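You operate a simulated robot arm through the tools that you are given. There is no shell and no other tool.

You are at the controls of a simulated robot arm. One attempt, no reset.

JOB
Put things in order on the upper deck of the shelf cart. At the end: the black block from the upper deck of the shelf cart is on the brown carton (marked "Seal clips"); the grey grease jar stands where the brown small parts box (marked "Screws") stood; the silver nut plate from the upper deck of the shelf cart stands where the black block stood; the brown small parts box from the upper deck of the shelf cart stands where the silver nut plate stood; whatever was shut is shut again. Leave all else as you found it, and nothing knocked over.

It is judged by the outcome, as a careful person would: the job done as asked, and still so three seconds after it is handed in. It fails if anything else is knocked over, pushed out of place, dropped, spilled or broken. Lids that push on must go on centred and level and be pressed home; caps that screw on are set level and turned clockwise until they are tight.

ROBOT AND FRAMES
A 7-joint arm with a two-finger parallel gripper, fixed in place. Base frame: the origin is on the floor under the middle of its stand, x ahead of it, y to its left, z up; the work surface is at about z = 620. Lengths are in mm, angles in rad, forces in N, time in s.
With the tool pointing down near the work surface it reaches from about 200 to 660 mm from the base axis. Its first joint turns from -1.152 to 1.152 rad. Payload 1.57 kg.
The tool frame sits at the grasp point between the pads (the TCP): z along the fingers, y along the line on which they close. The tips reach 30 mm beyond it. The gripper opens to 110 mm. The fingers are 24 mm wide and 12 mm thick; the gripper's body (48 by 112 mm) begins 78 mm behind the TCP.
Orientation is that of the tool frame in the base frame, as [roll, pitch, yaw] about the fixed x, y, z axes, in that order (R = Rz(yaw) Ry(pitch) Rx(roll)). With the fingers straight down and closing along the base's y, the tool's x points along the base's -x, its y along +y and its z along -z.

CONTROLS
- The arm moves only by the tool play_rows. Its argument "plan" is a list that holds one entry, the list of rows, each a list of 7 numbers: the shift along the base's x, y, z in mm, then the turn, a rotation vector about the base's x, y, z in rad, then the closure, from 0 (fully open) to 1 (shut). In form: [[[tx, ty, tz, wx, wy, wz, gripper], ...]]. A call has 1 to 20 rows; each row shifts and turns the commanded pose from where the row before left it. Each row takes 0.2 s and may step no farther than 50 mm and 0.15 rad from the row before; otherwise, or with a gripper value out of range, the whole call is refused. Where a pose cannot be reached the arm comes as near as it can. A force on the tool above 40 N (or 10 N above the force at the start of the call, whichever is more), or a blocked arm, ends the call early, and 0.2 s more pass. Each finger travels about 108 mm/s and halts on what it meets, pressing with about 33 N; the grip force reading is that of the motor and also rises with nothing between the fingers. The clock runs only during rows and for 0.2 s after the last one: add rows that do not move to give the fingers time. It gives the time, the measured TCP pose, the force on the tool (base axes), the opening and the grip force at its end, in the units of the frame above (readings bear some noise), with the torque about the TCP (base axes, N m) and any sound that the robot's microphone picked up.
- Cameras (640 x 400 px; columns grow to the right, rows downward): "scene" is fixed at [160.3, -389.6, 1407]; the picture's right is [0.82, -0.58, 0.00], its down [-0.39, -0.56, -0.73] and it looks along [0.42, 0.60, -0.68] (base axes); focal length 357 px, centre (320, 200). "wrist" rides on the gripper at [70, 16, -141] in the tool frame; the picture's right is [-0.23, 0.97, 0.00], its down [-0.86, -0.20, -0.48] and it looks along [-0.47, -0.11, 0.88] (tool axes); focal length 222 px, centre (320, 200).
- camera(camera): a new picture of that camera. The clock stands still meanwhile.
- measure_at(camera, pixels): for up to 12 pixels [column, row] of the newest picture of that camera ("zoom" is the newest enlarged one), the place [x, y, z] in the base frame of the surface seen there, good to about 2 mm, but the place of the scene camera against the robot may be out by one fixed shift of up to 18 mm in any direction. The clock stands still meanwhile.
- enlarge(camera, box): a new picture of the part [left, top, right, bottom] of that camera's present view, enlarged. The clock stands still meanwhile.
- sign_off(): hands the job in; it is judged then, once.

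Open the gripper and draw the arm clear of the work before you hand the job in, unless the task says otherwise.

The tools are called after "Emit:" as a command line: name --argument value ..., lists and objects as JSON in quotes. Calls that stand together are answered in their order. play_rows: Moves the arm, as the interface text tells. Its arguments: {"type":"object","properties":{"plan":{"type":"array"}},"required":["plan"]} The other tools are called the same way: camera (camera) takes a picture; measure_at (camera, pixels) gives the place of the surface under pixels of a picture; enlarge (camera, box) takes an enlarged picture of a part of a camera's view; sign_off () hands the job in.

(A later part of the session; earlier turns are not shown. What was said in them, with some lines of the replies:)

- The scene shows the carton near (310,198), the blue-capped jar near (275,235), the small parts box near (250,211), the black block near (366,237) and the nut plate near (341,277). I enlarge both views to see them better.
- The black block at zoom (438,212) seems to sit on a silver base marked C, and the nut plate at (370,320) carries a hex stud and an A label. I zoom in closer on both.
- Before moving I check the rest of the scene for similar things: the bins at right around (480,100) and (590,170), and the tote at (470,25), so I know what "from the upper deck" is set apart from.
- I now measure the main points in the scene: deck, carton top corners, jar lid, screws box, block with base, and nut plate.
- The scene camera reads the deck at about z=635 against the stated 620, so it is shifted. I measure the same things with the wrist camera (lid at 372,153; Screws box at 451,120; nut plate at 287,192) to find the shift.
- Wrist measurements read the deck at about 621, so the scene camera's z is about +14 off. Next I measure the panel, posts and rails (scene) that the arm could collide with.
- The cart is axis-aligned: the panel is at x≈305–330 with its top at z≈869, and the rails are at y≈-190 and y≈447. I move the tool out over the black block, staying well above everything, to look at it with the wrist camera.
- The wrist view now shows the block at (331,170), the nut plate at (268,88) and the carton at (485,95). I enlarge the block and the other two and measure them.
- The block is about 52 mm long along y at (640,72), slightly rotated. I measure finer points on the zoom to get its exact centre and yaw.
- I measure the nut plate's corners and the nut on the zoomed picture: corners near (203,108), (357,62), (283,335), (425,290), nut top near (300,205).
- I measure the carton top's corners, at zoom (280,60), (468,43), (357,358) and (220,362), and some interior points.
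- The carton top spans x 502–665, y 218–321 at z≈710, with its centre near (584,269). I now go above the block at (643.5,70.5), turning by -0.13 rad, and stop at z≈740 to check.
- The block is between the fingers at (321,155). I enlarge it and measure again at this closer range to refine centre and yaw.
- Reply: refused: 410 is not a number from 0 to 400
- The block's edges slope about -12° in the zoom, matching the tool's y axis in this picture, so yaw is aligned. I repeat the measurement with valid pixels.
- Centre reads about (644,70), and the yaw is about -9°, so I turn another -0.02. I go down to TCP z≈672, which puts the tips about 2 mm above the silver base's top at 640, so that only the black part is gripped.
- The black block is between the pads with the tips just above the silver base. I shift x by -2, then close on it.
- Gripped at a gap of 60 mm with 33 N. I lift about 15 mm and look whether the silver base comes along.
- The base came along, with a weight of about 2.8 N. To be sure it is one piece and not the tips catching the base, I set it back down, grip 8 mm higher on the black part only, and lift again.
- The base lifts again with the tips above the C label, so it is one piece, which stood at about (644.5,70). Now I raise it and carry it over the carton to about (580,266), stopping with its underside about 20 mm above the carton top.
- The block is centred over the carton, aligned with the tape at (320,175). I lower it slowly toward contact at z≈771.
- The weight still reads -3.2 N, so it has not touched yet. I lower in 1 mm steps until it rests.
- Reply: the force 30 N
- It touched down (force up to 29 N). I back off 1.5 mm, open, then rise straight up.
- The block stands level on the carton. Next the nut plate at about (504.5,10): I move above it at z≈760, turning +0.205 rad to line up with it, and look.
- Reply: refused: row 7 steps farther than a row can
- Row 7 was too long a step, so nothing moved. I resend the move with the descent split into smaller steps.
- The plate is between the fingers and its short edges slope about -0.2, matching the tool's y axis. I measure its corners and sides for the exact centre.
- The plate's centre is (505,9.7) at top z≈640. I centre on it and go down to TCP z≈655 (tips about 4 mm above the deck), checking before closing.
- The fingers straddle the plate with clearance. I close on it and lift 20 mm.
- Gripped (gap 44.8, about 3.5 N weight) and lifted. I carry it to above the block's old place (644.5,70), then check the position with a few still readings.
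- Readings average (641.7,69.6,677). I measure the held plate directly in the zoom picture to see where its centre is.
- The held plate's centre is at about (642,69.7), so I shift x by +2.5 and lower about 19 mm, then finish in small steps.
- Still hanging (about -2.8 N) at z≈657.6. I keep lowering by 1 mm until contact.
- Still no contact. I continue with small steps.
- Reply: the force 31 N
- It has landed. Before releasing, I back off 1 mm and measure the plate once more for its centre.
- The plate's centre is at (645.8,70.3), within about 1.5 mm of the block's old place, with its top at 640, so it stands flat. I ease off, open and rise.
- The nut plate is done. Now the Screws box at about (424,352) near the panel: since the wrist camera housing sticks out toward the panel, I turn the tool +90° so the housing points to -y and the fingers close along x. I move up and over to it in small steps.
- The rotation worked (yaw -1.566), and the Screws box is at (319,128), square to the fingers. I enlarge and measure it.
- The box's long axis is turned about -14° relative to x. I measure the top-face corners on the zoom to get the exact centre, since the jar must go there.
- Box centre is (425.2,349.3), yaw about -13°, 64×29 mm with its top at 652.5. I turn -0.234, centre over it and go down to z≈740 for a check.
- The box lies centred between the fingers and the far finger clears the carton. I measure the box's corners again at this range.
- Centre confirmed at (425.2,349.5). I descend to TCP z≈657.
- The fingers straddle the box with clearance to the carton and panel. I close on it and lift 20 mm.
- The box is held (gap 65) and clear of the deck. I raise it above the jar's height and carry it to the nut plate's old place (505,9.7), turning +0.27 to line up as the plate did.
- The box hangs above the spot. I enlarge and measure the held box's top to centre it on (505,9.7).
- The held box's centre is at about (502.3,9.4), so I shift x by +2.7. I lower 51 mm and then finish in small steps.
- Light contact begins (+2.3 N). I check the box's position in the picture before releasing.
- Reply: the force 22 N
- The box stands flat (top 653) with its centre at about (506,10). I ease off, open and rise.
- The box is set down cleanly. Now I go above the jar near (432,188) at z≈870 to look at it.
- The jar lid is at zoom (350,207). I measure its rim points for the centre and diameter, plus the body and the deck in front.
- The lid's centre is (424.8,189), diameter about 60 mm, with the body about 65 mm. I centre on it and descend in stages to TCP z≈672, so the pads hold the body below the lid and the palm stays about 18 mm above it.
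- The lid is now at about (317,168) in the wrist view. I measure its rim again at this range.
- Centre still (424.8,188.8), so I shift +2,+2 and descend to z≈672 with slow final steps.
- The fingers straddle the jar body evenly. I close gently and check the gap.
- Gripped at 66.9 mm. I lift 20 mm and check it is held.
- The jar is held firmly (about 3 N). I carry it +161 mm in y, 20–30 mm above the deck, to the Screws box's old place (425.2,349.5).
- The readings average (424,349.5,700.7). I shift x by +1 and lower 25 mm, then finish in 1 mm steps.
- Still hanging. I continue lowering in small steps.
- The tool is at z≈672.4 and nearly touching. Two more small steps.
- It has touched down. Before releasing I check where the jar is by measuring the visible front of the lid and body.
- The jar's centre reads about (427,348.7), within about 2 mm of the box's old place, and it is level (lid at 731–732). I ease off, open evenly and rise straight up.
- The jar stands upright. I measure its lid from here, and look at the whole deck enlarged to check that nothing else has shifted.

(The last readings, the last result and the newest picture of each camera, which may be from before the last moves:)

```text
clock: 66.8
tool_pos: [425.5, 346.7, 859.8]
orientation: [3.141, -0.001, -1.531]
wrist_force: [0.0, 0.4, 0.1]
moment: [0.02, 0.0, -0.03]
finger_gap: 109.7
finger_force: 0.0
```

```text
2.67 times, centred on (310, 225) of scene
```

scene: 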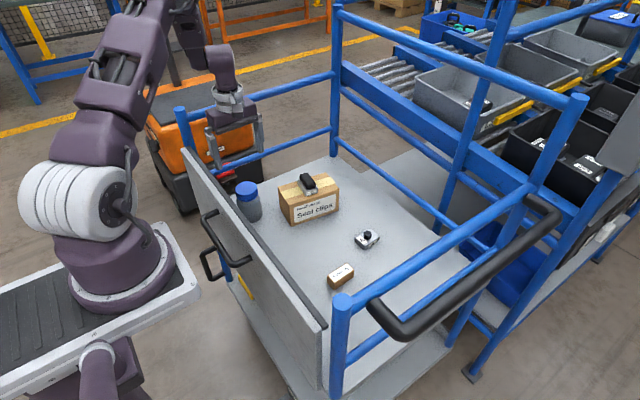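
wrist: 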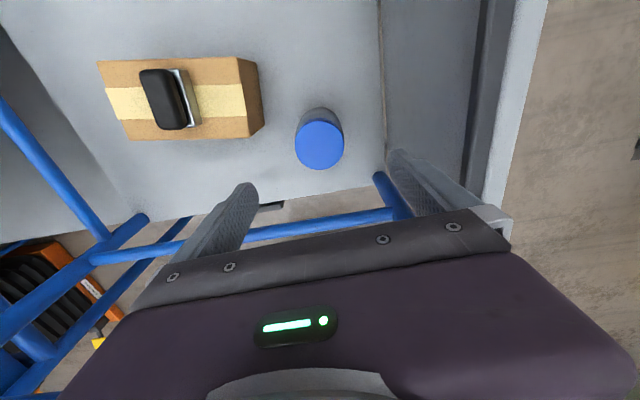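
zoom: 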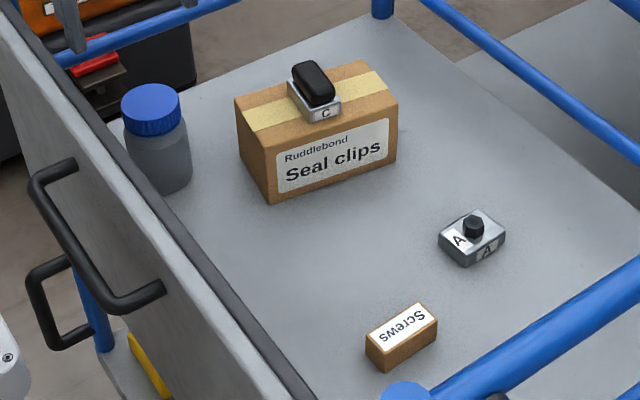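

All is in place: the jar's centre is about (425.6,348), the carton is unmoved, and the block, nut plate and box stand where asked. I raise the open gripper well clear and back toward its starting area.

Emit:
play_rows --plan '[[[0, 0, 40, 0, 0, 0, 0], [0, 0, 45, 0, 0, 0, 0], [-5, -30, 10, 0, 0, 0, 0], [-5, -40, 0, 0, 0, 0, 0], [-5, -40, 0, 0, 0, 0, 0], [-5, -40, 0, 0, 0, 0, 0], [-5, -40, 0, 0, 0, 0, 0], [0, 0, 0, 0, 0, 0, 0], [0, 0, 0, 0, 0, 0, 0]]]'

Emit:
camera --camera "scene"

Emit:
camera --camera "wrist"

```text
clock: 68.8
tool_pos: [401.2, 157.7, 953.9]
orientation: [3.142, -0.002, -1.531]
wrist_force: [0.8, 0.3, -0.3]
moment: [0.02, 0.01, 0.02]
finger_gap: 110.1
finger_force: 0.0
```

```text
taken
```

scene: 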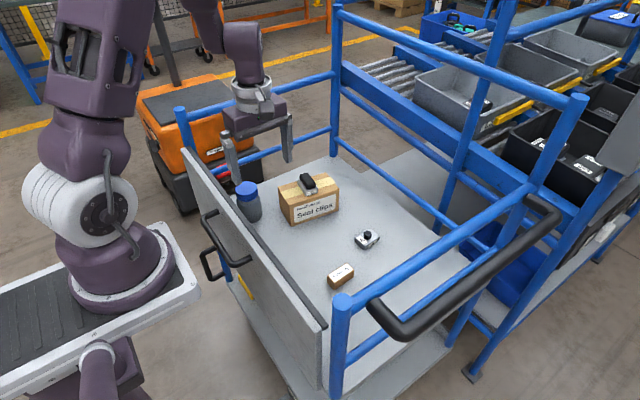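

```text
taken
```

wrist: 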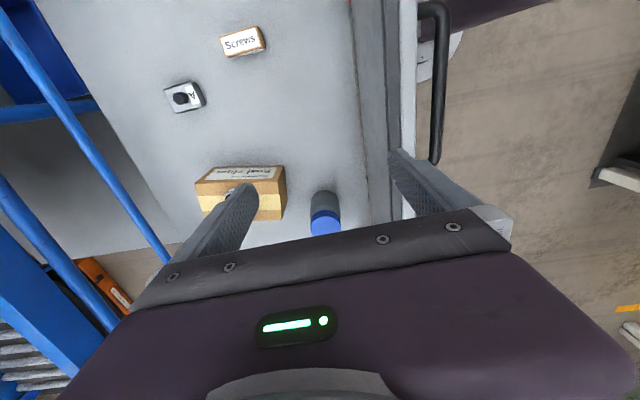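

The arm is clear with the gripper open. The pictures show the black block on the carton (310,183), the jar where the Screws box stood (248,203), the nut plate at the block's place (367,239) and the Screws box at the plate's place (341,276), all upright. I hand the job in.

Emit:
sign_off

```text
The job is handed in.
```

The job is done and handed in. In the last pictures all four items were in their new places, upright and steady, and the arm was clear with the gripper open.

- **Black block:** it stands level near the middle of the "Seal clips" carton. Its silver "C" base came up with it both times I lifted it, so I treated the two as one piece.
- **Nut plate:** it stands within about 1.5 mm of where the black block stood.
- **"Screws" box:** it stands within about 1.5 mm of where the nut plate stood. I turned it to line up the way the plate had.
- **Grease jar:** it stands within about 2 mm of where the "Screws" box stood. I held it by the body, so its lid was never touched.

The carton measured the same before and after. Nothing was opened, so nothing needed shutting.
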